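You operate a simulated robot arm through the tools that you are given. There is no shell and no other tool. Be economical: measure what you need, move in short steps, check, and stop when the job is done.

The job below is to be done with a simulated robot arm. You get a single attempt, and the scene is never put back.

JOB
Turn the heat dial to 40. Then put the rinse beaker in the inside of the island sink. Then open the far left door, put the grey tub on the bench by the pipes away on the floor of the far cupboard and shut the door again. Then take the waste bottle on the long table and put it away on the counter under the pegboard. Then open the left side door, put the blue pack from the long table on the shelf of the side cupboard and shut the door again. Then put the purple brush on the side bench away on the counter under the pegboard. Then open the second slim drawer from the top. Do these in the order given. Set down upright: rinse beaker, waste bottle.

It is judged by the outcome, as a careful person would: the job done as asked, and still so three seconds after it is handed in. It fails if anything else is knocked over, pushed out of place, dropped, spilled or broken.

ROBOT AND FRAMES
A 7-joint arm with a two-finger parallel gripper on a trunk, on a base that drives. Base frame: it is fixed to the floor where the robot stands at the start and does not move with it; the origin is under the middle of the robot, x ahead of it, y to its left, z up. Lengths are in m, angles in degrees, forces in N, time in s.
With the tool pointing down near the work surface it reaches from about 0.24 to 0.48 m from the robot's upright axis, wherever it stands. Its first joint turns from -166.0 to 166.0 degrees. Places, roughly: blue pack (7x4x12 cm) [-5.2, -1.7, 0.9]; counter under the pegboard [0.9, -4.1, 0.9]; far left door [-1.4, -2.1, 0.4]; floor of the far cupboard [-1.6, -1.8, 0.1]; grey tub (12x12x9 cm) [-4.9, -4.6, 0.9]; heat dial [0.9, 0.1, 0.8]; inside of the island sink [-2.4, -1.5, 0.7]; left side door [-3.7, 1.5, 0.5]; purple brush (8x4x12 cm) [-3.6, 1.6, 0.9]; rinse beaker [-2.5, -5.5, 1]; second slim drawer [-2.7, -2.1, 0.6]; shelf of the side cupboard [-3.4, 1.7, 0.5]; waste bottle [-5.5, -2.5, 1]. Payload 3.91 kg.
The TCP is the grasp point between the finger pads, 0.03 m short of the fingertips. In the tool frame z runs along the fingers and y along their closing line. The gripper opens to 0.11 m. The fingers are 0.02 m wide and 0.01 m thick; the gripper's body (0.048 by 0.112 m) begins 0.055 m behind the TCP.
Orientation is that of the tool frame in the base frame, as [roll, pitch, yaw] about the fixed x, y, z axes, in that order (R = Rz(yaw) Ry(pitch) Rx(roll)). With the fingers straight down and closing along the base's y, the tool's x points along the base's -x, its y along +y and its z along -z.

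CONTROLS
- The arm moves only by the tool drive_tool. Its arguments are lists of equal length, an entry for each row: "delta_pos": the shift along the tool's x, y, z in mm, a list of three; "rot": the turn, a rotation vector about the tool's x, y, z in degrees, a list of three; "grip": the closure in counts, from 0 (fully open) to 255 (shut). In form: {"delta_pos": [[tx, ty, tz], ...], "rot": [[ax, ay, az], ...], "grip": [grip, ...]}. A call has 1 to 20 rows; each row is the pose to reach, as a shift and turn from the pose commanded when the call began, along the tool's axes at that moment. A row lasts 0.2 s, in which the tool goes at most 0.05 m and 8.6 degrees; a call with a longer step from one row to the next is refused whole, and so is a gripper value outside its range. A pose out of reach is approached as far as the arm can. The call stops where the force on the tool passes 40 N (or 10 N more than at its start, if that is more) or the arm is blocked; 0.2 s more then pass. Each finger travels about 0.072 m/s and halts on what it meets, pressing with about 42 N; the grip force reading is that of the motor and also rises with nothing between the fingers. The clock runs only during rows and for 0.2 s after the last one: add rows that repeat a pose to give the fingers time. The reply holds the time, the measured pose of the TCP, the force on the tool along the base axes, the opening and the grip force, in the units named above and with some noise, with the torque about the TCP (base axes, N m) and any sound that the robot's microphone picked up, and new pictures: "show" is both (left out), scene, wrist or none.
- Cameras (640 x 400 px; columns grow to the right, rows downward): "scene" is now at [0.0223, 0.1229, 1.1166]; the picture's right is [-0.29, -0.96, 0.00], its down [-0.23, 0.07, -0.97] and it looks along [0.93, -0.28, -0.24] (base axes); focal length 257 px, centre (320, 200). "wrist" rides on the gripper at [0.072, 0.017, -0.103] in the tool frame; the picture's right is [-0.23, 0.97, 0.00], its down [-0.76, -0.18, -0.62] and it looks along [-0.61, -0.14, 0.78] (tool axes); focal length 222 px, centre (320, 200). There is no depth. A picture from a camera that has moved, and an enlarged one, comes with that camera's place and axes in the base frame and with its lens. The place of the scene camera against the robot may be out by one fixed shift of up to 0.018 m in any direction.
- slide_trunk(by): slides the trunk up (or, below 0, down) by that many m; the arm and the scene camera ride with it, the base frame stays. It gives what a move gives, with no picture.
- roll_base(legs): drives the robot by 1 to 6 legs, each [ahead, left, turn to the left] in m, m and degrees, along the robot's own axes; the way and the turn of a leg run together, so that a leg with both is an arc; at most 1.5 m and 180 degrees a leg. The arm and the cameras ride along, it lands a little off, and it stops where it bumps. It gives what a move gives, and a new picture of the scene camera.
- turn_head(pan, tilt): turns the head with the scene camera to pan (to the left, within 155 degrees either way) and tilt (down, from -29 to 69), counted from straight ahead of the robot. It gives what a move gives, and a new picture of the scene camera.
- inspect(camera, box): a new picture of the part [left, top, right, bottom] of that camera's present view, enlarged. The clock stands still meanwhile.
- job_done(): hands the job in; it is judged then, once.

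Go step by step. Nothing tells you exact positions but the pictures and the camera data: compare them with the known pose of the tool, close in by small moves and look again before you grip or let go. The budget is 483 turns and 360 pictures, counting those below and the enlarged ones. Unless the task says otherwise, let go and move clear before handing in, and close with one line.

The tools are called as a command line: name --argument value ..., lists and objects as JSON in quotes. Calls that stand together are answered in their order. drive_tool: Moves the arm, as the interface text tells. Its arguments: {"type":"object","properties":{"delta_pos":{"type":"array"},"rot":{"type":"array"},"grip":{"type":"array"},"show":{"type":"string","enum":["both","scene","wrist","none"]}},"required":["delta_pos","rot","grip"]} The other tools are called the same way: slide_trunk (by) slides the trunk up or down; roll_base (legs) drives the base; turn_head (pan, tilt) turns the head that bears the scene camera; inspect (camera, box) takes an enlarged picture of a part of a camera's view; job_done () hands the job in.

At the start:

```text
time_s: 0.0
position: [0.3718, 0.0154, 0.9377]
orientation: [180.0, 0.0, -180.0]
contact_force: [-0.1, 0.2, 0.5]
moment: [-0.05, 0.02, 0.01]
grip_width: 0.1102
gripper_force: 0.1
trunk travel left (down, up): [-0.142, 0.048]
robot x, y, heading: [0.0023, 0.0017, -0.2]
head pan, tilt: [-16.8, 13.7]
```

scene: 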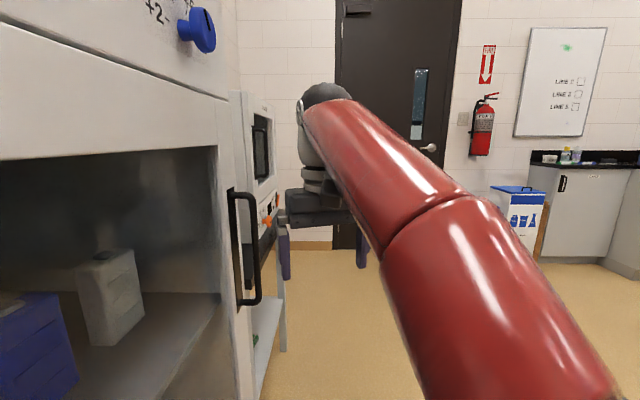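
wrist: 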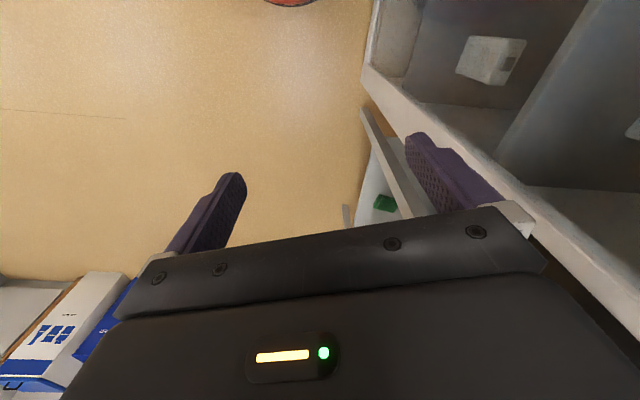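

I see an oven or hood at left and a device ahead that probably carries the heat dial. I'll look around for the dial first.

turn_head --pan 10 --tilt 15

turn_head --pan -60 --tilt 15

turn_head --pan -130 --tilt 15

turn_head --pan 130 --tilt 15

```text
time_s: 0.9
position: [0.3726, 0.0147, 0.9383]
orientation: [180.0, 0.1, -180.0]
contact_force: [0.2, 0.2, 0.4]
moment: [0.0, 0.0, 0.02]
grip_width: 0.1101
gripper_force: 0.1
trunk travel left (down, up): [-0.142, 0.048]
robot x, y, heading: [0.0039, -0.0009, 0.0]
head pan, tilt: [10.0, 15.0]
camera scene: at [0.025, 0.1661, 1.1145], right [0.17, -0.98, 0.0], down [-0.25, -0.04, -0.97], along [0.95, 0.17, -0.26], focal length 257 px, centre (320, 200)
```

scene: 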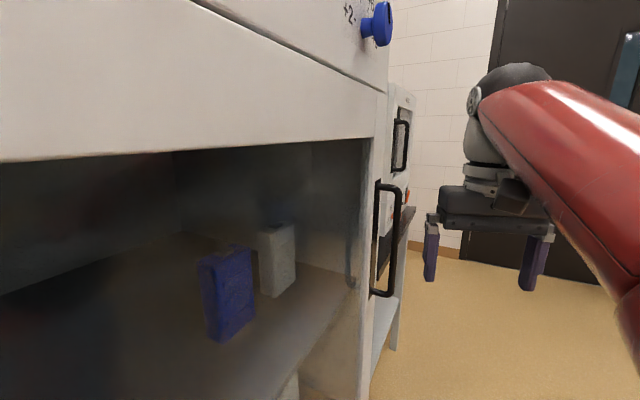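

```text
time_s: 2.3
position: [0.3717, 0.014, 0.9384]
orientation: [-179.9, 0.0, 180.0]
contact_force: [0.1, 0.5, -0.2]
moment: [-0.01, -0.03, 0.01]
grip_width: 0.1101
gripper_force: 0.1
trunk travel left (down, up): [-0.142, 0.048]
robot x, y, heading: [0.0006, 0.0004, 0.0]
head pan, tilt: [-60.0, 15.0]
camera scene: at [-0.0203, 0.0691, 1.1145], right [-0.87, -0.5, 0.0], down [-0.13, 0.22, -0.97], along [0.48, -0.84, -0.26], focal length 257 px, centre (320, 200)
```

scene: 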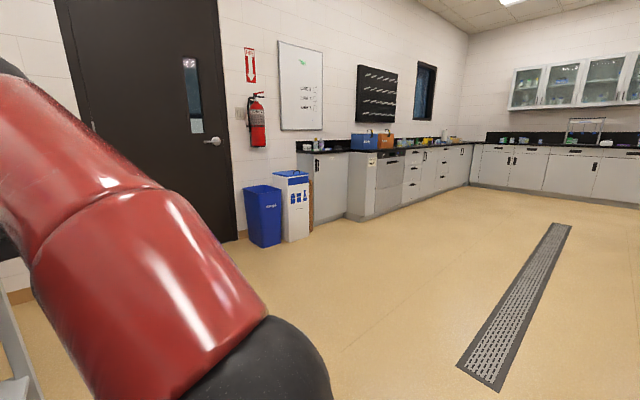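

```text
time_s: 3.7
position: [0.3723, 0.015, 0.9374]
orientation: [180.0, 0.1, 180.0]
contact_force: [0.4, 0.3, 0.7]
moment: [-0.02, 0.0, 0.02]
grip_width: 0.11
gripper_force: 0.1
trunk travel left (down, up): [-0.142, 0.048]
robot x, y, heading: [0.0017, -0.0015, -0.1]
head pan, tilt: [-130.0, 15.0]
camera scene: at [-0.127, 0.0783, 1.1145], right [-0.77, 0.64, 0.0], down [0.17, 0.2, -0.97], along [-0.62, -0.74, -0.26], focal length 257 px, centre (320, 200)
```

scene: 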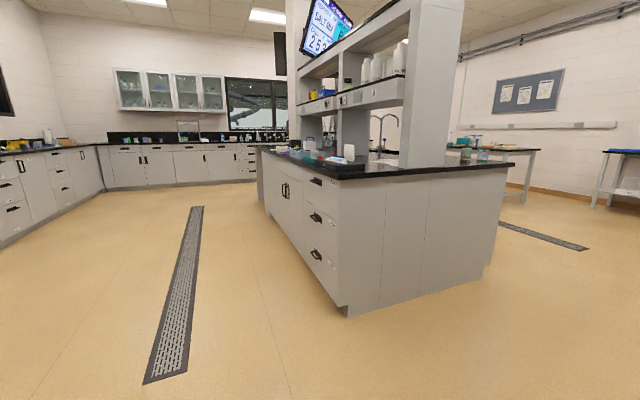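

```text
time_s: 7.4
position: [0.3723, 0.0157, 0.9385]
orientation: [-180.0, 0.0, -180.0]
contact_force: [0.7, 0.1, 0.5]
moment: [0.02, 0.02, -0.05]
grip_width: 0.11
gripper_force: 0.1
trunk travel left (down, up): [-0.142, 0.048]
robot x, y, heading: [0.0009, 0.0002, -0.3]
head pan, tilt: [130.0, 15.0]
camera scene: at [-0.1271, 0.2215, 1.1145], right [0.77, 0.64, 0.0], down [0.17, -0.2, -0.97], along [-0.62, 0.74, -0.26], focal length 257 px, centre (320, 200)
```

scene: 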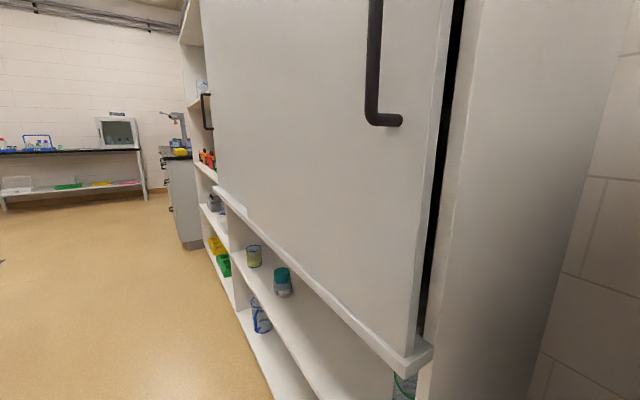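

The oven beyond the hood should have the dial on its front, facing -y. I'll drive out to look at it squarely.

roll_base --legs '[[0, -0.75, 0], [0.9, 0, 0], [0, 0, 90]]'

turn_head --pan 0 --tilt 20

```text
time_s: 19.6
position: [0.8772, -0.3914, 0.9382]
orientation: [-180.0, 0.0, -89.7]
contact_force: [-0.1, -0.4, -0.1]
moment: [-0.03, -0.03, 0.04]
grip_width: 0.1098
gripper_force: 0.1
trunk travel left (down, up): [-0.142, 0.048]
robot x, y, heading: [0.8956, -0.7603, 90.1]
head pan, tilt: [130.0, 15.0]
camera scene: at [0.6613, -0.8871, 1.1145], right [-0.65, 0.76, 0.0], down [0.2, 0.17, -0.97], along [-0.74, -0.62, -0.26], focal length 257 px, centre (320, 200)
```

scene: 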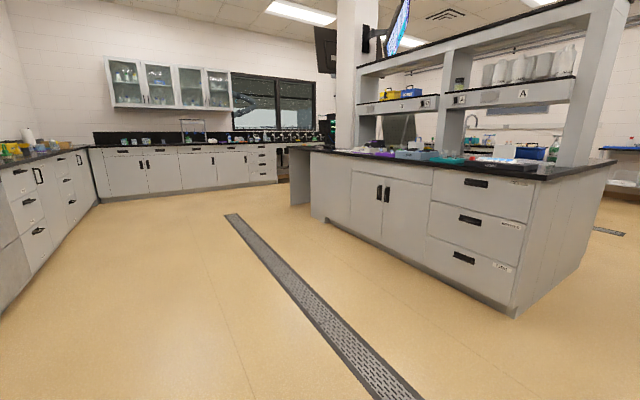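

```text
time_s: 21.7
position: [0.8765, -0.39, 0.9368]
orientation: [179.9, 0.0, -89.8]
contact_force: [0.1, 0.3, 0.6]
moment: [0.01, -0.02, -0.01]
grip_width: 0.11
gripper_force: 0.1
trunk travel left (down, up): [-0.142, 0.048]
robot x, y, heading: [0.8904, -0.7622, 90.1]
head pan, tilt: [0.0, 20.0]
camera scene: at [0.7323, -0.7337, 1.1063], right [1.0, 0.0, 0.0], down [0.0, -0.34, -0.94], along [0.0, 0.94, -0.34], focal length 257 px, centre (320, 200)
```

scene: 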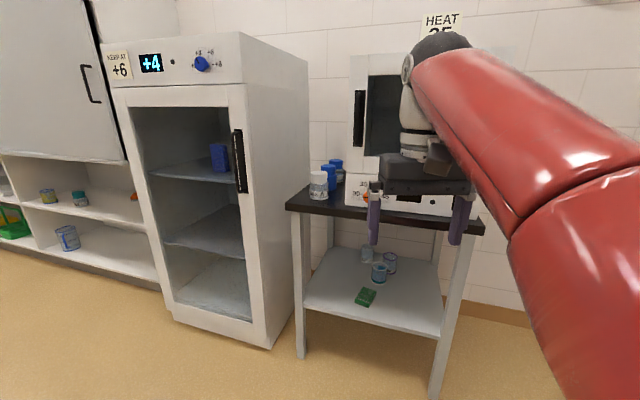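

inspect --camera "scene" --box '[280, 140, 500, 240]'

inspect --camera "scene" --box '[340, 0, 500, 80]'

inspect --camera "wrist" --box '[0, 0, 640, 400]'

```text
2.91 times, centred on (390, 190) of scene
camera zoom: at [0.7323, -0.7337, 1.1063], right [1.0, 0.0, 0.0], down [0.0, -0.34, -0.94], along [0.0, 0.94, -0.34], focal length 747 px, centre (116, 229)
```

zoom: 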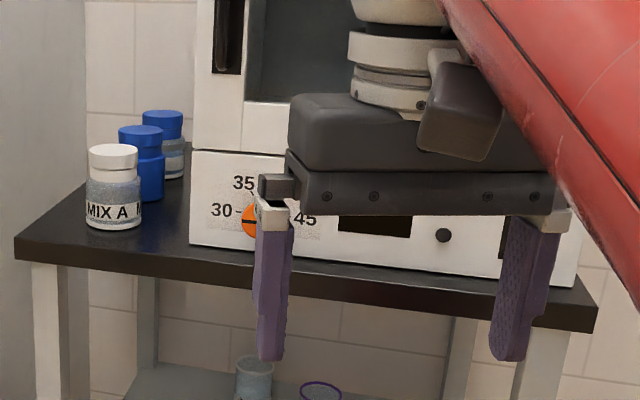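

```text
4.00 times, centred on (420, 40) of scene
camera zoom: at [0.7323, -0.7337, 1.1063], right [1.0, 0.0, 0.0], down [0.0, -0.34, -0.94], along [0.0, 0.94, -0.34], focal length 1027 px, centre (-80, 840)
```

zoom: 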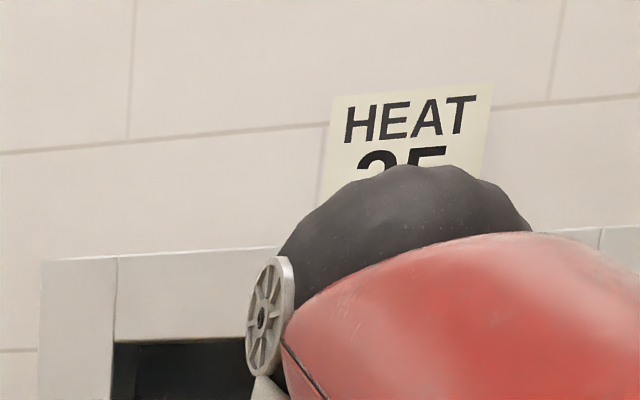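

```text
1.00 times, centred on (320, 200) of wrist (not enlarged: the box is as wide or as high as the picture)
camera zoom: at [0.8606, -0.4641, 1.042], right [-0.97, 0.22, 0.0], down [0.18, 0.76, 0.62], along [0.14, 0.61, -0.78], focal length 222 px, centre (320, 200)
```

zoom: 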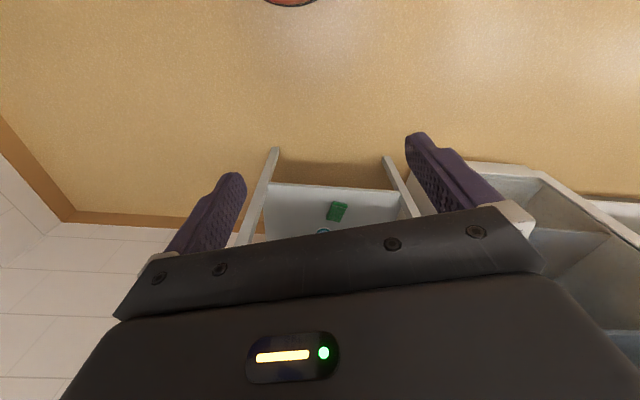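

The dial is on the oven panel, around (0.88, 0.06, 0.83), with 30/35/…/45 marks. I'll point the tool horizontally forward, then look at the dial clearly.

drive_tool --delta_pos '[[-14, 0, 0], [-28, 0, 0], [-42, 0, 0], [-56, 0, 0], [-70, 0, 0], [-84, 0, 0], [-98, 0, 0], [-112, 0, 0], [-126, 0, 0], [-140, 0, 0], [-150, 0, 0], [-150, 0, 0]]' --rot '[[0, -8.2, 0], [0, -16.4, 0], [0, -24.6, 0], [0, -32.8, 0], [0, -41, 0], [0, -49.2, 0], [0, -57.4, 0], [0, -65.6, 0], [0, -73.8, 0], [0, -82, 0], [0, -90, 0], [0, -90, 0]]' --grip '[0, 0, 0, 0, 0, 0, 0, 0, 0, 0, 0, 0]'

```text
time_s: 24.3
position: [0.8771, -0.2411, 0.9387]
orientation: [-167.8, 89.9, -77.6]
contact_force: [-1.1, 0.2, -0.5]
moment: [0.0, 0.0, 0.0]
grip_width: 0.1099
gripper_force: 0.0
trunk travel left (down, up): [-0.142, 0.048]
robot x, y, heading: [0.8964, -0.7607, 90.2]
head pan, tilt: [0.0, 20.0]
camera scene: at [0.7323, -0.7337, 1.1063], right [1.0, 0.0, 0.0], down [0.0, -0.34, -0.94], along [0.0, 0.94, -0.34], focal length 257 px, centre (320, 200)
camera wrist: at [0.8603, -0.3452, 0.8655], right [-0.97, 0.0, 0.23], down [0.18, -0.62, 0.76], along [0.14, 0.78, 0.61], focal length 222 px, centre (320, 200)
```

scene: 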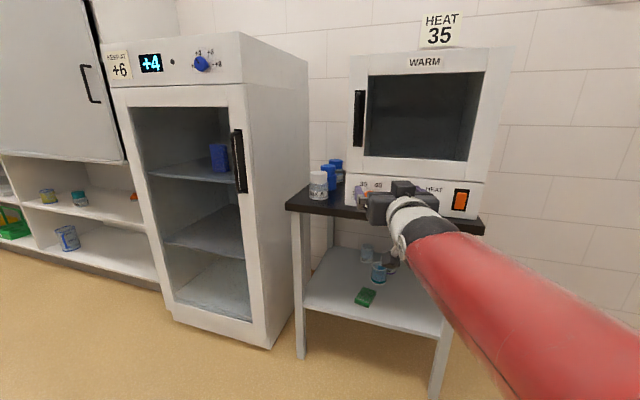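
wrist: 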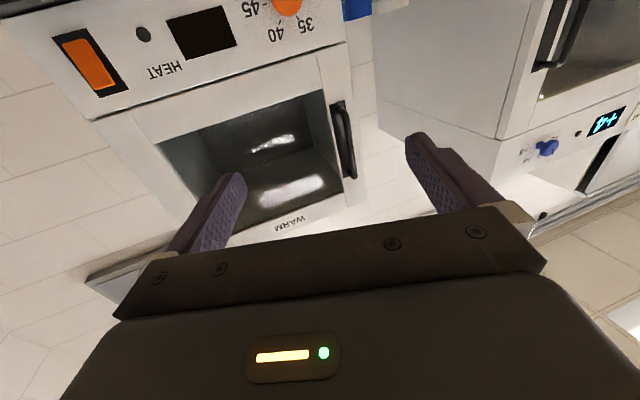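

drive_tool --delta_pos '[[0, -40, 0], [0, -80, 0], [0, -120, 0], [0, -120, 0]]' --rot '[[0, 0, 0], [0, 0, 0], [0, 0, 0], [0, 0, 0]]' --grip '[0, 0, 0, 0]' --show "none"

inspect --camera "scene" --box '[300, 150, 460, 250]'

inspect --camera "wrist" --box '[0, 0, 640, 400]'

```text
time_s: 25.3
position: [0.9975, -0.2417, 0.9375]
orientation: [78.1, 90.0, 168.3]
contact_force: [-0.6, -0.2, -0.3]
moment: [0.0, 0.01, -0.03]
grip_width: 0.1101
gripper_force: 0.0
trunk travel left (down, up): [-0.142, 0.048]
robot x, y, heading: [0.8949, -0.7647, 90.4]
head pan, tilt: [0.0, 20.0]
```

```text
4.00 times, centred on (380, 200) of scene
camera zoom: at [0.7323, -0.7337, 1.1063], right [1.0, 0.0, 0.0], down [0.0, -0.34, -0.94], along [0.0, 0.94, -0.34], focal length 1027 px, centre (80, 200)
```

zoom: 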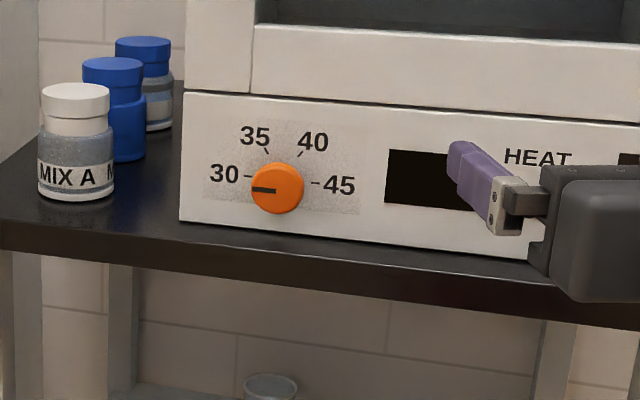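

```text
1.00 times, centred on (320, 200) of wrist (not enlarged: the box is as wide or as high as the picture)
camera zoom: at [0.9806, -0.346, 0.8666], right [-0.97, 0.0, 0.23], down [0.18, -0.62, 0.76], along [0.14, 0.78, 0.61], focal length 222 px, centre (320, 200)
```

zoom: 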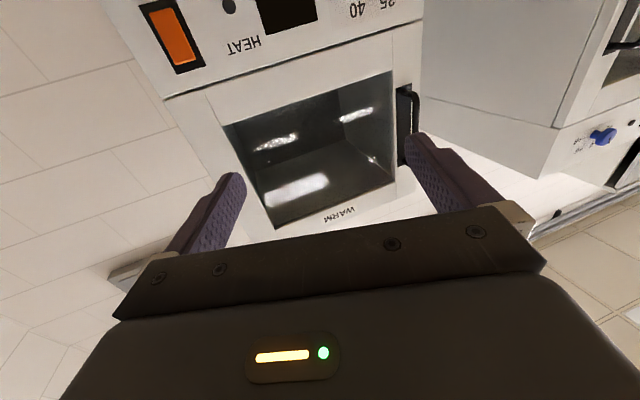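

The dial is at 30 (pointer left); the 40 mark is 120° clockwise. I'll line up in front with the hand pre-rolled by -60°.

drive_tool --delta_pos '[[13, 13, 10], [26, 26, 20], [39, 39, 30], [52, 52, 40], [65, 65, 50], [78, 78, 60], [90, 91, 70], [100, 104, 80], [100, 104, 80]]' --rot '[[0, 0, -7.5], [0, 0, -15], [0, 0, -22.5], [0, 0, -30], [0, 0, -37.5], [0, 0, -45], [0, 0, -52.5], [0, 0, -60], [0, 0, -60]]' --grip '[60, 90, 90, 90, 90, 90, 90, 90, 90]'

```text
time_s: 27.3
position: [0.8926, -0.1598, 0.8376]
orientation: [-90.0, 29.9, 0.2]
contact_force: [-1.0, -0.2, 1.3]
moment: [0.01, -0.01, -0.01]
grip_width: 0.0713
gripper_force: 0.0
trunk travel left (down, up): [-0.142, 0.048]
robot x, y, heading: [0.893, -0.7643, 90.3]
head pan, tilt: [0.0, 20.0]
camera scene: at [0.7324, -0.7337, 1.1063], right [1.0, 0.0, 0.0], down [0.0, -0.34, -0.94], along [0.0, 0.94, -0.34], focal length 257 px, centre (320, 200)
camera wrist: at [0.9476, -0.2646, 0.7869], right [-0.68, 0.0, -0.73], down [-0.57, -0.62, 0.53], along [-0.46, 0.78, 0.43], focal length 222 px, centre (320, 200)
```

scene: 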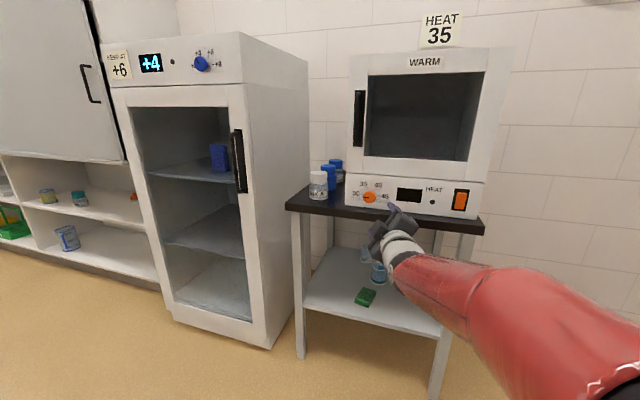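
wrist: 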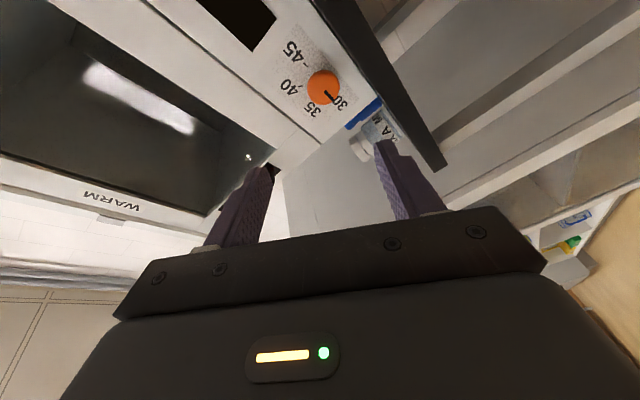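

drive_tool --delta_pos '[[4, 2.5, 40], [4, 2.5, 80], [4, 2.5, 120], [4, 2.5, 145], [4, 2.5, 145]]' --rot '[[0, 0, 0], [0, 0, 0], [0, 0, 0], [0, 0, 0], [0, 0, 0]]' --grip '[100, 100, 100, 100, 100]'

inspect --camera "scene" --box '[320, 160, 440, 235]'

```text
time_s: 28.5
position: [0.8946, -0.0167, 0.8329]
orientation: [-90.0, 30.0, 0.3]
contact_force: [0.4, -0.2, -0.2]
moment: [-0.02, -0.03, 0.02]
grip_width: 0.067
gripper_force: 0.0
trunk travel left (down, up): [-0.142, 0.048]
robot x, y, heading: [0.8936, -0.7639, 90.2]
head pan, tilt: [0.0, 20.0]
camera scene: at [0.7323, -0.7336, 1.1063], right [1.0, 0.0, 0.0], down [0.0, -0.34, -0.94], along [0.0, 0.94, -0.34], focal length 257 px, centre (320, 200)
camera wrist: at [0.9489, -0.1201, 0.7833], right [-0.68, 0.0, -0.73], down [-0.57, -0.62, 0.53], along [-0.46, 0.78, 0.43], focal length 222 px, centre (320, 200)
```

scene: 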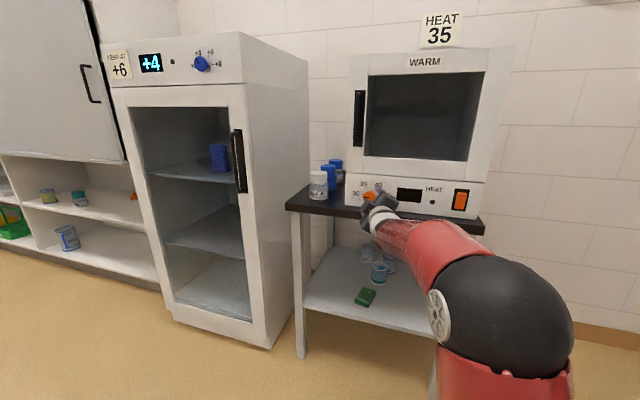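
wrist: 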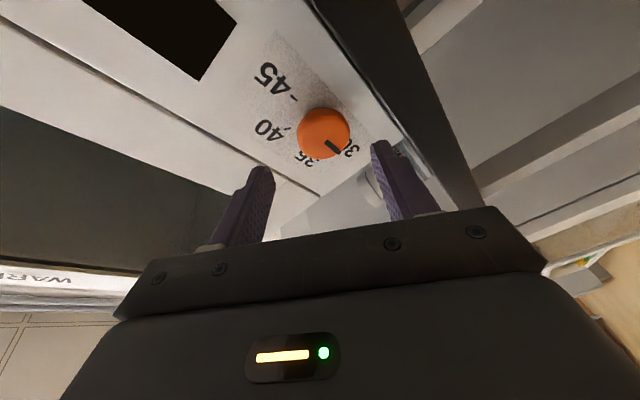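

```text
5.33 times, centred on (380, 198) of scene
camera zoom: at [0.7323, -0.7336, 1.1063], right [1.0, 0.0, 0.0], down [0.0, -0.34, -0.94], along [0.0, 0.94, -0.34], focal length 1369 px, centre (0, 213)
```

zoom: 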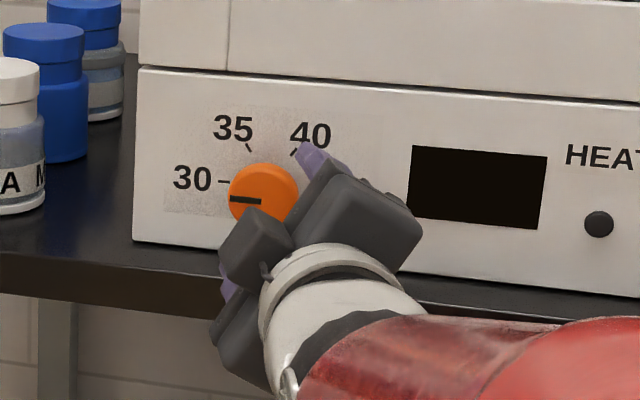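

drive_tool --delta_pos '[[0, 0, 20], [0, 0, 40], [0, 0, 48], [0, 0, 48]]' --rot '[[0, 0, 0], [0, 0, 0], [0, 0, 0], [0, 0, 0]]' --grip '[100, 100, 100, 100]'

```text
time_s: 29.5
position: [0.8946, 0.0323, 0.8333]
orientation: [-90.0, 30.0, 0.3]
contact_force: [0.1, -0.5, -0.1]
moment: [-0.02, -0.01, 0.02]
grip_width: 0.0669
gripper_force: 0.0
trunk travel left (down, up): [-0.142, 0.048]
robot x, y, heading: [0.8956, -0.763, 90.2]
head pan, tilt: [0.0, 20.0]
camera scene: at [0.7323, -0.7336, 1.1063], right [1.0, 0.0, 0.0], down [0.0, -0.34, -0.94], along [0.0, 0.94, -0.34], focal length 257 px, centre (320, 200)
camera wrist: at [0.9489, -0.0711, 0.7837], right [-0.68, 0.0, -0.73], down [-0.57, -0.62, 0.54], along [-0.46, 0.78, 0.43], focal length 222 px, centre (320, 200)
```

scene: 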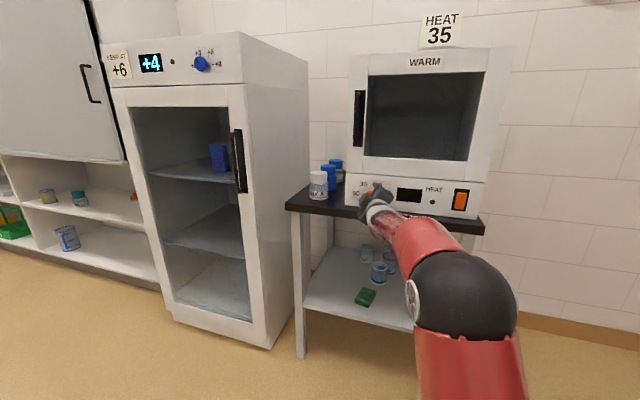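
wrist: 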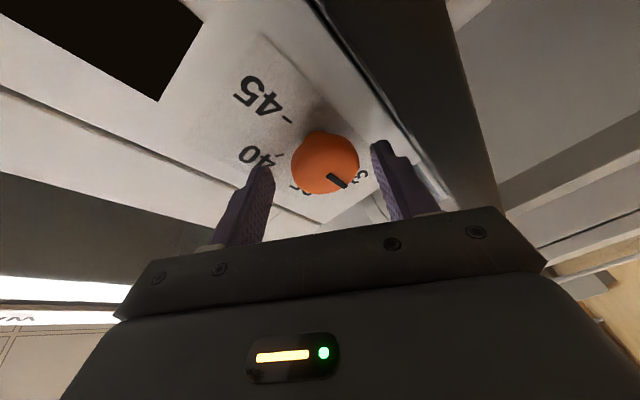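

drive_tool --delta_pos '[[0, 2, 8], [0, 2, 8], [0, 2, 8], [0, 2, 8], [0, 2, 8], [0, 2, 8]]' --rot '[[0, 0, 0], [0, 0, 0], [0, 0, 0], [0, 0, 0], [0, 0, 0], [0, 0, 0]]' --grip '[100, 130, 170, 200, 200, 200]'

```text
time_s: 29.9
position: [0.8957, 0.0366, 0.8379]
orientation: [-89.5, 30.1, 0.1]
contact_force: [1.5, -19.6, 4.8]
moment: [0.76, -0.09, -0.61]
grip_width: 0.0574
gripper_force: 3.4
trunk travel left (down, up): [-0.142, 0.048]
robot x, y, heading: [0.8921, -0.7648, 90.1]
head pan, tilt: [0.0, 20.0]
stopped in row 2: the force on the tool passed its limit at 47 N (the readings are from after the stop); the commanded pose is now the measured one
camera scene: at [0.7325, -0.7361, 1.1065], right [1.0, 0.0, 0.0], down [0.0, -0.34, -0.94], along [0.0, 0.94, -0.34], focal length 257 px, centre (320, 200)
camera wrist: at [0.9505, -0.0681, 0.7866], right [-0.68, 0.01, -0.73], down [-0.57, -0.63, 0.53], along [-0.45, 0.78, 0.43], focal length 222 px, centre (320, 200)
```

scene: 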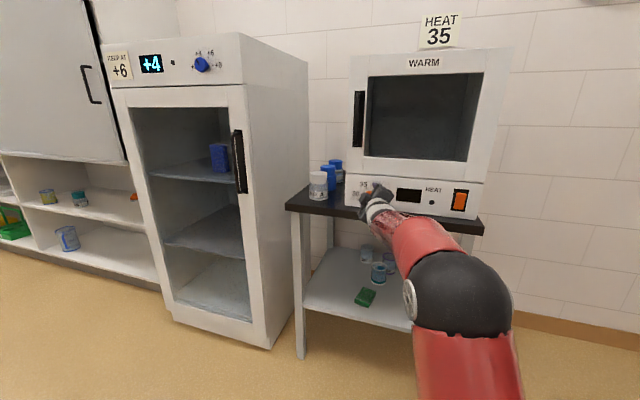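
wrist: 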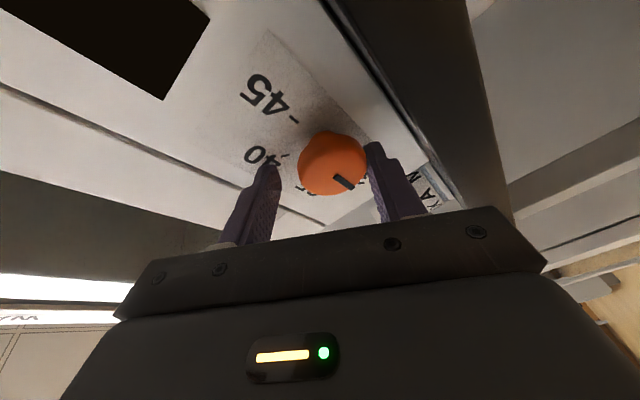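

drive_tool --delta_pos '[[0, 0, -5], [2, 7, -5], [2, 7, -5]]' --rot '[[0, 0, 0], [0, 0, 0], [0, 0, 0]]' --grip '[100, 100, 100]' --show "none"

drive_tool --delta_pos '[[0, 0, 0], [0, 0, 0], [0, 0, 0], [0, 0, 0]]' --rot '[[0, 0, 0], [0, 0, 0], [0, 0, 0], [0, 0, 0]]' --grip '[130, 170, 200, 200]'

```text
time_s: 30.8
position: [0.8942, 0.0337, 0.8251]
orientation: [-90.0, 30.2, 0.0]
contact_force: [0.4, 0.4, 0.5]
moment: [0.01, 0.0, 0.0]
grip_width: 0.0669
gripper_force: 0.1
trunk travel left (down, up): [-0.142, 0.048]
robot x, y, heading: [0.8902, -0.7661, 90.1]
head pan, tilt: [0.0, 20.0]
```

```text
time_s: 31.8
position: [0.8961, 0.0321, 0.8272]
orientation: [-89.7, 30.2, 0.0]
contact_force: [6.1, 9.5, 13.0]
moment: [-0.05, 0.02, -0.35]
grip_width: 0.0406
gripper_force: 45.2
trunk travel left (down, up): [-0.142, 0.048]
robot x, y, heading: [0.8961, -0.765, 90.2]
head pan, tilt: [0.0, 20.0]
camera scene: at [0.7329, -0.7341, 1.1066], right [1.0, 0.0, 0.0], down [0.0, -0.34, -0.94], along [0.0, 0.94, -0.34], focal length 257 px, centre (320, 200)
camera wrist: at [0.9499, -0.0715, 0.7777], right [-0.69, 0.0, -0.73], down [-0.57, -0.62, 0.53], along [-0.45, 0.78, 0.43], focal length 222 px, centre (320, 200)
```

scene: 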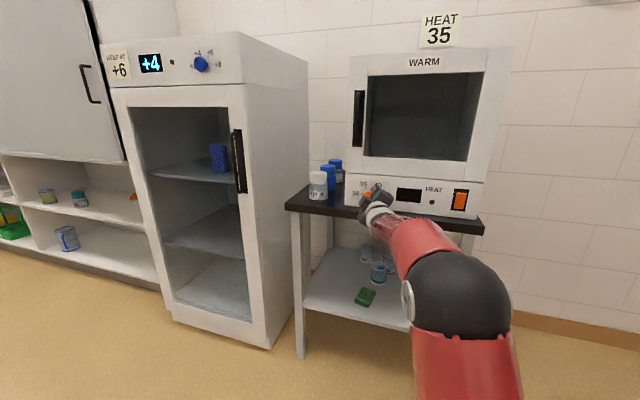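
wrist: 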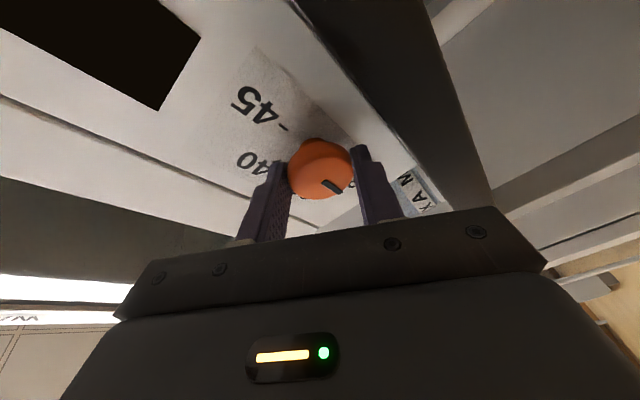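

drive_tool --delta_pos '[[0.7, -2.5, 0], [0.7, -2.5, 0], [0.7, -2.5, 0], [0.7, -2.5, 0], [0.7, -2.5, 0], [0.7, -2.5, 0], [0.7, -2.5, 0], [0.7, -2.5, 0], [0.7, -2.5, 0]]' --rot '[[0, 0, 0], [0, 0, 8], [0, 0, 16], [0, 0, 24], [0, 0, 32], [0, 0, 40], [0, 0, 48], [0, 0, 56], [0, 0, 60]]' --grip '[200, 200, 200, 200, 200, 200, 200, 200, 200]'

```text
time_s: 33.8
position: [0.8967, 0.0324, 0.8283]
orientation: [91.3, 89.8, -178.7]
contact_force: [8.2, -7.9, 1.0]
moment: [1.05, -0.31, -0.02]
grip_width: 0.0399
gripper_force: 44.7
trunk travel left (down, up): [-0.142, 0.048]
robot x, y, heading: [0.8927, -0.7679, 90.1]
head pan, tilt: [0.0, 20.0]
camera scene: at [0.733, -0.7347, 1.1064], right [1.0, 0.0, 0.0], down [0.0, -0.34, -0.94], along [0.0, 0.94, -0.34], focal length 257 px, centre (320, 200)
camera wrist: at [0.8792, -0.0716, 0.7561], right [-0.97, 0.0, 0.23], down [0.18, -0.62, 0.76], along [0.14, 0.78, 0.61], focal length 222 px, centre (320, 200)
```

scene: 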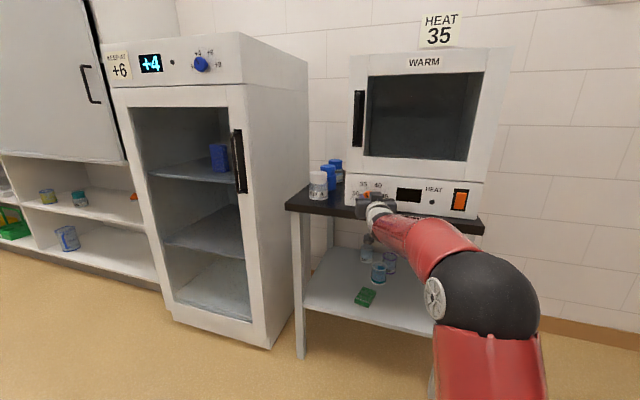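
wrist: 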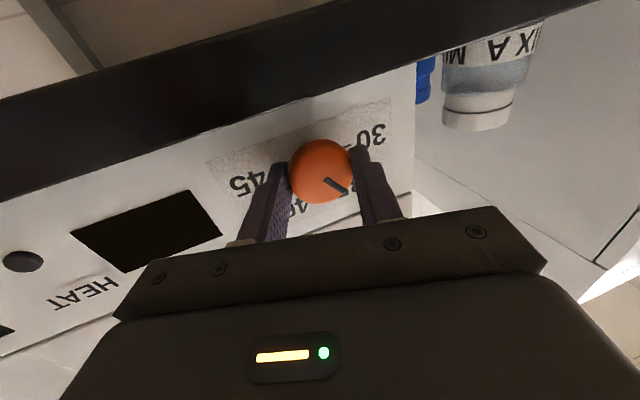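

The knob follows (now at 35). Another 60°.

drive_tool --delta_pos '[[0, 0, 0], [0, 0, 0], [0, 0, 0], [0, 0, 0], [0, 0, 0], [0, 0, 0], [0, 0, 0], [0, 0, 0], [0, 0, 0]]' --rot '[[0, 0, 8], [0, 0, 16], [0, 0, 24], [0, 0, 32], [0, 0, 40], [0, 0, 48], [0, 0, 56], [0, 0, 60], [0, 0, 60]]' --grip '[200, 200, 200, 200, 200, 200, 200, 200, 200]'

inspect --camera "scene" --box '[320, 160, 440, 235]'

```text
time_s: 35.8
position: [0.8959, 0.0325, 0.8273]
orientation: [90.0, 29.7, -179.9]
contact_force: [6.5, 1.4, -1.0]
moment: [0.36, -0.12, -0.31]
grip_width: 0.0408
gripper_force: 45.3
trunk travel left (down, up): [-0.142, 0.048]
robot x, y, heading: [0.8958, -0.7654, 90.2]
head pan, tilt: [0.0, 20.0]
camera scene: at [0.7328, -0.7338, 1.1064], right [1.0, 0.0, 0.0], down [0.0, -0.34, -0.94], along [0.0, 0.94, -0.34], focal length 257 px, centre (320, 200)
camera wrist: at [0.8243, -0.071, 0.807], right [-0.29, 0.0, 0.96], down [0.75, -0.62, 0.22], along [0.6, 0.78, 0.18], focal length 222 px, centre (320, 200)
```

scene: 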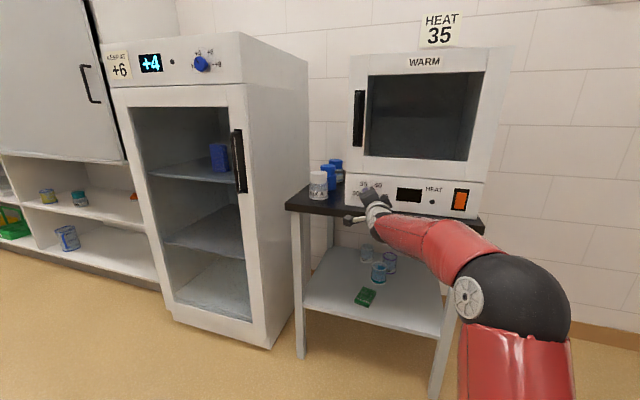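
wrist: 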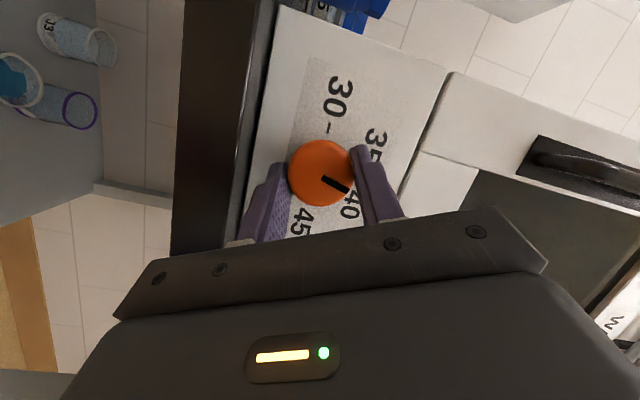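

```text
5.33 times, centred on (380, 198) of scene
camera zoom: at [0.7328, -0.7338, 1.1064], right [1.0, 0.0, 0.0], down [0.0, -0.34, -0.94], along [0.0, 0.94, -0.34], focal length 1369 px, centre (0, 213)
```

zoom: 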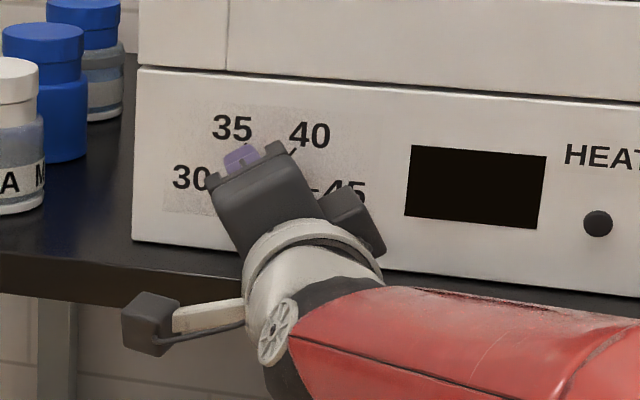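

Pointer looks aimed at 40. I release, back off along the axis and verify.

drive_tool --delta_pos '[[0, 0, 0], [0, 0, 0], [0, 0, -30], [0, 0, -70], [0, 0, -110], [0, 0, -150], [0, 0, -180], [0, 0, -180]]' --rot '[[0, 0, 0], [0, 0, 0], [0, 0, 0], [0, 0, 0], [0, 0, 0], [0, 0, 0], [0, 0, 0], [0, 0, 0]]' --grip '[110, 110, 110, 110, 110, 110, 0, 0]'

inspect --camera "scene" --box '[320, 160, 440, 235]'

```text
time_s: 37.5
position: [0.8941, -0.1475, 0.8263]
orientation: [90.0, 29.9, 179.9]
contact_force: [-0.5, 0.6, -0.6]
moment: [0.01, 0.02, 0.01]
grip_width: 0.1101
gripper_force: 0.1
trunk travel left (down, up): [-0.142, 0.048]
robot x, y, heading: [0.8917, -0.7646, 90.2]
head pan, tilt: [0.0, 20.0]
camera scene: at [0.7324, -0.734, 1.1063], right [1.0, 0.0, 0.0], down [0.0, -0.34, -0.94], along [0.0, 0.94, -0.34], focal length 257 px, centre (320, 200)
camera wrist: at [0.8236, -0.2514, 0.8066], right [-0.29, 0.0, 0.96], down [0.75, -0.62, 0.23], along [0.6, 0.78, 0.18], focal length 222 px, centre (320, 200)
```

scene: 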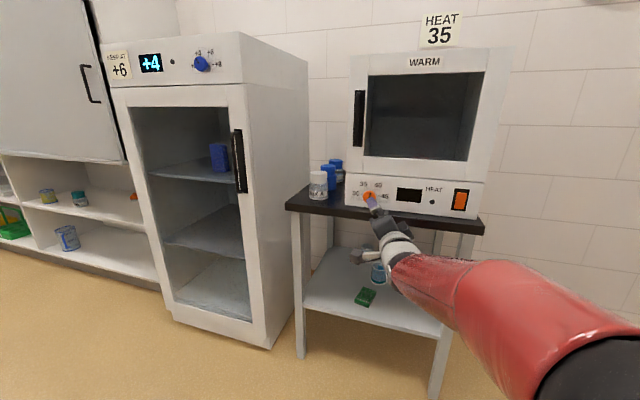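
wrist: 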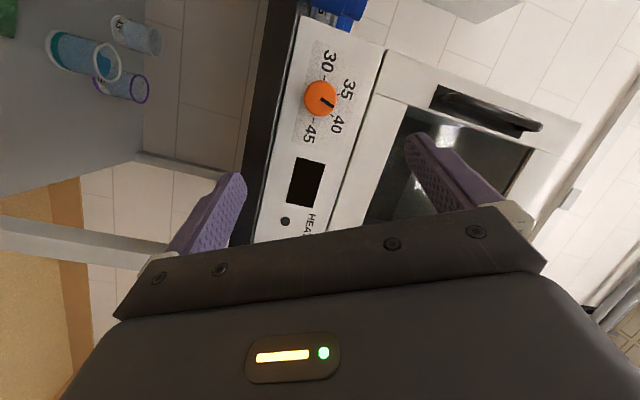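

```text
5.33 times, centred on (380, 198) of scene
camera zoom: at [0.7324, -0.734, 1.1063], right [1.0, 0.0, 0.0], down [0.0, -0.34, -0.94], along [0.0, 0.94, -0.34], focal length 1369 px, centre (0, 213)
```

zoom: 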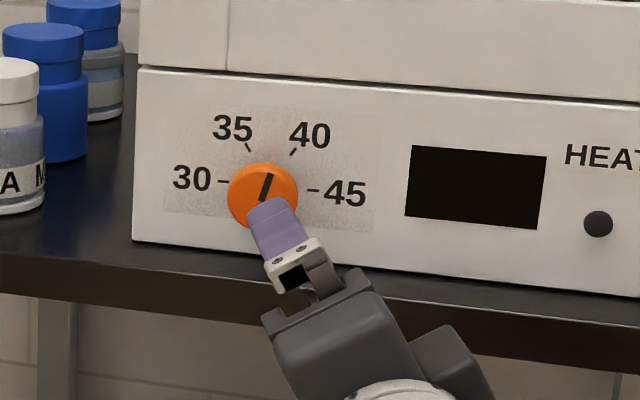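

The pointer may be a bit short of 40. I'll move the hand aside and look closer.

drive_tool --delta_pos '[[0, -40, 0], [0, -80, 0], [0, -80, 0]]' --rot '[[0, 0, 0], [0, 0, 0], [0, 0, 0]]' --grip '[0, 0, 0]' --show "none"

inspect --camera "scene" --box '[345, 175, 393, 205]'

inspect --camera "wrist" --box '[280, 40, 440, 140]'

```text
time_s: 38.4
position: [0.9355, -0.147, 0.7568]
orientation: [89.9, 29.9, -179.9]
contact_force: [0.1, 0.1, -0.4]
moment: [-0.01, -0.02, 0.05]
grip_width: 0.1101
gripper_force: 0.0
trunk travel left (down, up): [-0.142, 0.048]
robot x, y, heading: [0.8951, -0.7641, 90.3]
head pan, tilt: [0.0, 20.0]
```

```text
13.33 times, centred on (369, 190) of scene
camera zoom: at [0.7324, -0.7341, 1.1063], right [1.0, 0.0, 0.0], down [0.0, -0.34, -0.94], along [0.0, 0.94, -0.34], focal length 3423 px, centre (-333, 333)
```

zoom: 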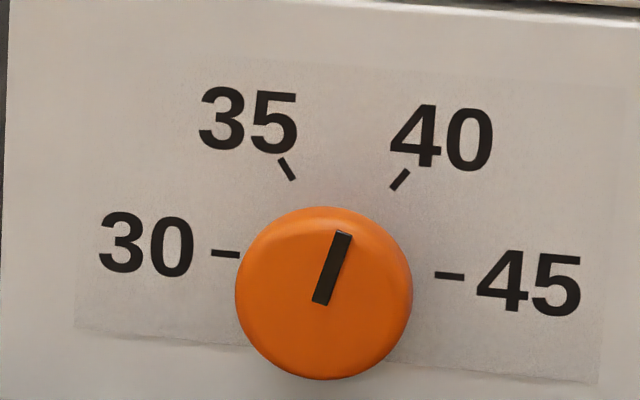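

```text
4.00 times, centred on (360, 90) of wrist
camera zoom: at [0.8641, -0.2508, 0.7372], right [-0.29, 0.0, 0.96], down [0.75, -0.62, 0.23], along [0.6, 0.78, 0.18], focal length 888 px, centre (160, 640)
```

zoom: 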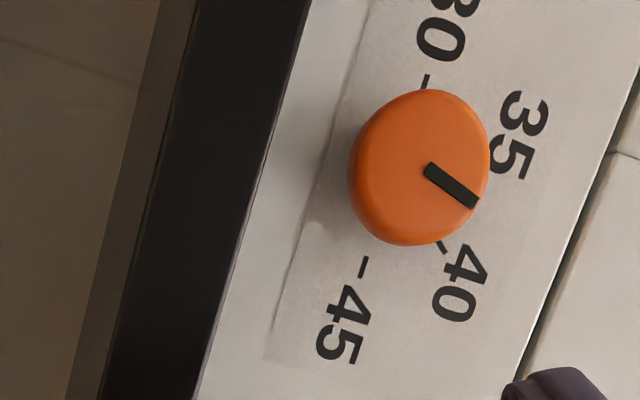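

About 17° short, so some slip occurred. I'll re-grip and turn 18° more, checking before release.

drive_tool --delta_pos '[[0, 40, 0], [0, 80, 0], [0, 80, 45], [0, 80, 90], [0, 80, 130], [0, 80, 160], [0, 80, 180], [0, 80, 180], [0, 80, 180], [0, 80, 180], [0, 80, 180]]' --rot '[[0, 0, 0], [0, 0, 0], [0, 0, 0], [0, 0, 0], [0, 0, 0], [0, 0, 0], [0, 0, 0], [0, 0, 0], [0, 0, 0], [0, 0, 0], [0, 0, 0]]' --grip '[100, 100, 100, 100, 100, 100, 100, 200, 220, 220, 220]' --show "wrist"

drive_tool --delta_pos '[[0, 0, 0], [0, 0, 0], [0, 0, 0], [0, 0, 0], [0, 0, 0]]' --rot '[[0, 0, 5], [0, 0, 10], [0, 0, 15], [0, 0, 18], [0, 0, 18]]' --grip '[220, 220, 220, 220, 220]' --show "none"

inspect --camera "wrist" --box '[240, 80, 440, 240]'

```text
time_s: 40.8
position: [0.8952, 0.0332, 0.8276]
orientation: [90.1, 29.9, -180.0]
contact_force: [1.5, 2.5, -4.3]
moment: [0.29, -0.13, 0.0]
grip_width: 0.0408
gripper_force: 44.8
trunk travel left (down, up): [-0.142, 0.048]
robot x, y, heading: [0.8928, -0.7599, 89.9]
head pan, tilt: [0.0, 20.0]
camera wrist: at [0.8244, -0.0718, 0.8069], right [-0.29, 0.0, 0.96], down [0.75, -0.62, 0.23], along [0.6, 0.78, 0.18], focal length 222 px, centre (320, 200)
```

wrist: 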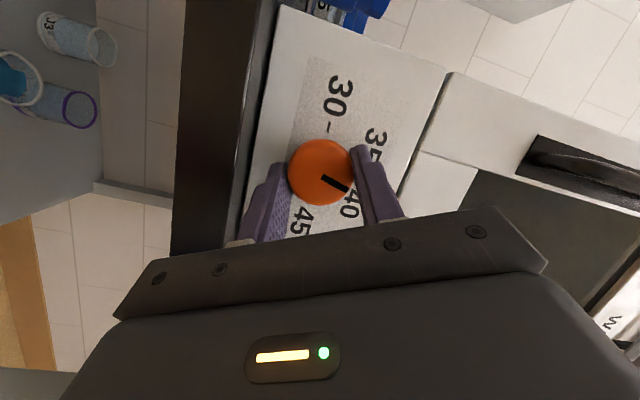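

```text
time_s: 42.0
position: [0.8953, 0.0327, 0.8272]
orientation: [89.9, 11.9, 179.9]
contact_force: [2.6, -0.6, -3.8]
moment: [0.2, -0.13, -0.21]
grip_width: 0.041
gripper_force: 45.0
trunk travel left (down, up): [-0.142, 0.048]
robot x, y, heading: [0.8907, -0.7625, 90.2]
head pan, tilt: [0.0, 20.0]
```

```text
2.50 times, centred on (340, 160) of wrist
camera zoom: at [0.8213, -0.0712, 0.8304], right [0.02, 0.0, 1.0], down [0.78, -0.62, -0.02], along [0.62, 0.78, -0.01], focal length 555 px, centre (270, 300)
```

zoom: 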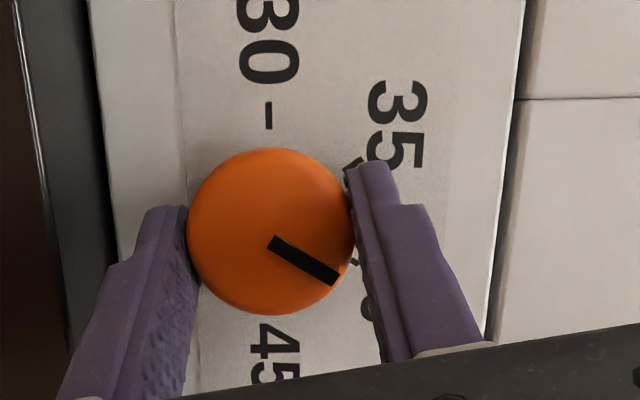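

drive_tool --delta_pos '[[0, 0, 0], [0, 0, 0], [0, 0, -30], [0, 0, -70], [0, 0, -110], [0, 0, -150], [0, -40, -180], [0, -80, -180], [0, -80, -180]]' --rot '[[0, 0, 0], [0, 0, 0], [0, 0, 0], [0, 0, 0], [0, 0, 0], [0, 0, 0], [0, 0, 0], [0, 0, 0], [0, 0, 0]]' --grip '[110, 110, 110, 110, 110, 110, 0, 0, 0]' --show "none"

inspect --camera "scene" --box '[345, 175, 393, 205]'

```text
time_s: 44.0
position: [0.9116, -0.1461, 0.7494]
orientation: [90.0, 11.9, 180.0]
contact_force: [0.6, -0.5, -0.1]
moment: [-0.01, -0.02, 0.01]
grip_width: 0.1099
gripper_force: 0.0
trunk travel left (down, up): [-0.142, 0.048]
robot x, y, heading: [0.8929, -0.7665, 90.1]
head pan, tilt: [0.0, 20.0]
```

```text
13.33 times, centred on (369, 190) of scene
camera zoom: at [0.7324, -0.734, 1.1063], right [1.0, 0.0, 0.0], down [0.0, -0.34, -0.94], along [0.0, 0.94, -0.34], focal length 3423 px, centre (-333, 333)
```

zoom: 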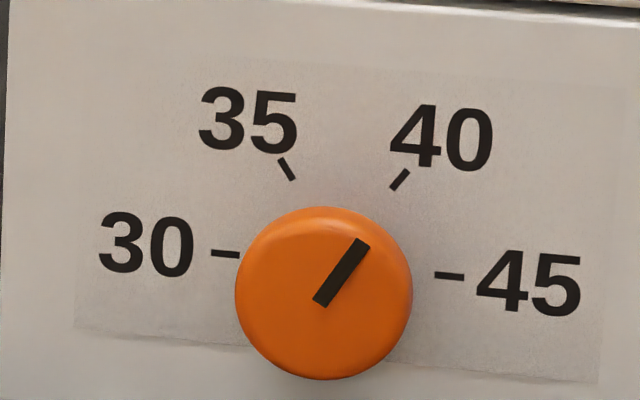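

The pointer is at 40 within ~2°. Now I back away, tuck the arm, and go to the rinse beaker on the far counter.

roll_base --legs '[[-0.5, 0, 0]]'

drive_tool --delta_pos '[[0, 0, -15], [0, 0, -30], [0, 0, -45], [0, 0, -60], [0, 0, -75], [0, 0, -90], [0, 0, -105], [0, 0, -120], [0, 0, -120], [0, 0, -120]]' --rot '[[0, 0, -7.8], [0, 0, -15.6], [0, 0, -23.4], [0, 0, -31.2], [0, 0, -39], [0, 0, -46.8], [0, 0, -54.6], [0, 0, -62.4], [0, 0, -70.2], [0, 0, -78]]' --grip '[0, 0, 0, 0, 0, 0, 0, 0, 0, 0]' --show "none"

drive_tool --delta_pos '[[-17, 0, -12], [-34, 0, -24], [-51, 0, -36], [-68, 0, -48], [-85, 0, -60], [-102, 0, -72], [-119, 0, -84], [-136, 0, -96], [-153, 0, -108], [-170, 0, -120], [-190, 0, -120], [-190, 0, -120]]' --rot '[[0, 8.2, 0], [0, 16.4, 0], [0, 24.6, 0], [0, 32.8, 0], [0, 41, 0], [0, 49.2, 0], [0, 57.4, 0], [0, 65.6, 0], [0, 73.8, 0], [0, 82, 0], [0, 90, 0], [0, 90, 0]]' --grip '[0, 0, 0, 0, 0, 0, 0, 0, 0, 0, 0, 0]' --show "none"

```text
time_s: 46.9
position: [0.9164, -0.6445, 0.7508]
orientation: [90.0, 11.8, 179.6]
contact_force: [0.2, 0.5, 0.3]
moment: [-0.02, -0.05, 0.0]
grip_width: 0.11
gripper_force: 0.0
trunk travel left (down, up): [-0.142, 0.048]
robot x, y, heading: [0.8949, -1.2595, 89.8]
head pan, tilt: [0.0, 20.0]
camera scene: at [0.7321, -1.2296, 1.1063], right [1.0, -0.01, 0.0], down [0.0, -0.34, -0.94], along [0.0, 0.94, -0.34], focal length 257 px, centre (320, 200)
```

scene: 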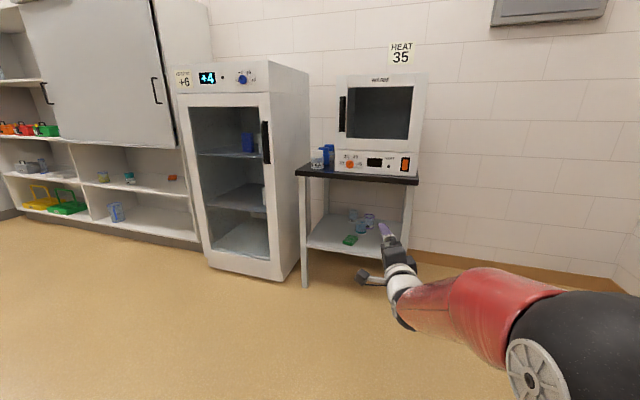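

```text
time_s: 49.1
position: [0.9175, -0.7636, 0.7495]
orientation: [-63.4, 89.9, 26.3]
contact_force: [-1.1, -0.6, 1.3]
moment: [0.03, -0.03, 0.03]
grip_width: 0.11
gripper_force: 0.1
trunk travel left (down, up): [-0.142, 0.048]
robot x, y, heading: [0.8922, -1.2587, 89.9]
head pan, tilt: [0.0, 20.0]
```

```text
time_s: 51.7
position: [0.9162, -0.8827, 0.9391]
orientation: [180.0, 0.0, -90.4]
contact_force: [0.4, -0.1, 0.1]
moment: [0.01, 0.05, 0.0]
grip_width: 0.1101
gripper_force: 0.0
trunk travel left (down, up): [-0.142, 0.048]
robot x, y, heading: [0.8938, -1.2597, 89.9]
head pan, tilt: [0.0, 20.0]
```

Next I drive toward the south counter where the beaker stands.

roll_base --legs '[[0, 0, 153], [1.45, 0, 0], [1.4, 0, 0]]'

```text
time_s: 71.7
position: [-0.6433, -4.087, 0.9397]
orientation: [180.0, 0.1, 61.4]
contact_force: [0.5, -0.1, -0.1]
moment: [-0.01, 0.01, -0.02]
grip_width: 0.1102
gripper_force: 0.1
trunk travel left (down, up): [-0.142, 0.048]
robot x, y, heading: [-0.4462, -3.7718, -118.4]
head pan, tilt: [0.0, 20.0]
camera scene: at [-0.3339, -3.873, 1.1063], right [-0.88, 0.48, 0.0], down [0.16, 0.3, -0.94], along [-0.45, -0.83, -0.34], focal length 257 px, centre (320, 200)
```

scene: 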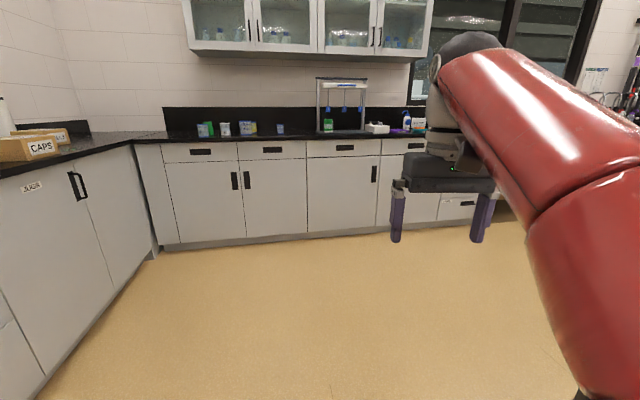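

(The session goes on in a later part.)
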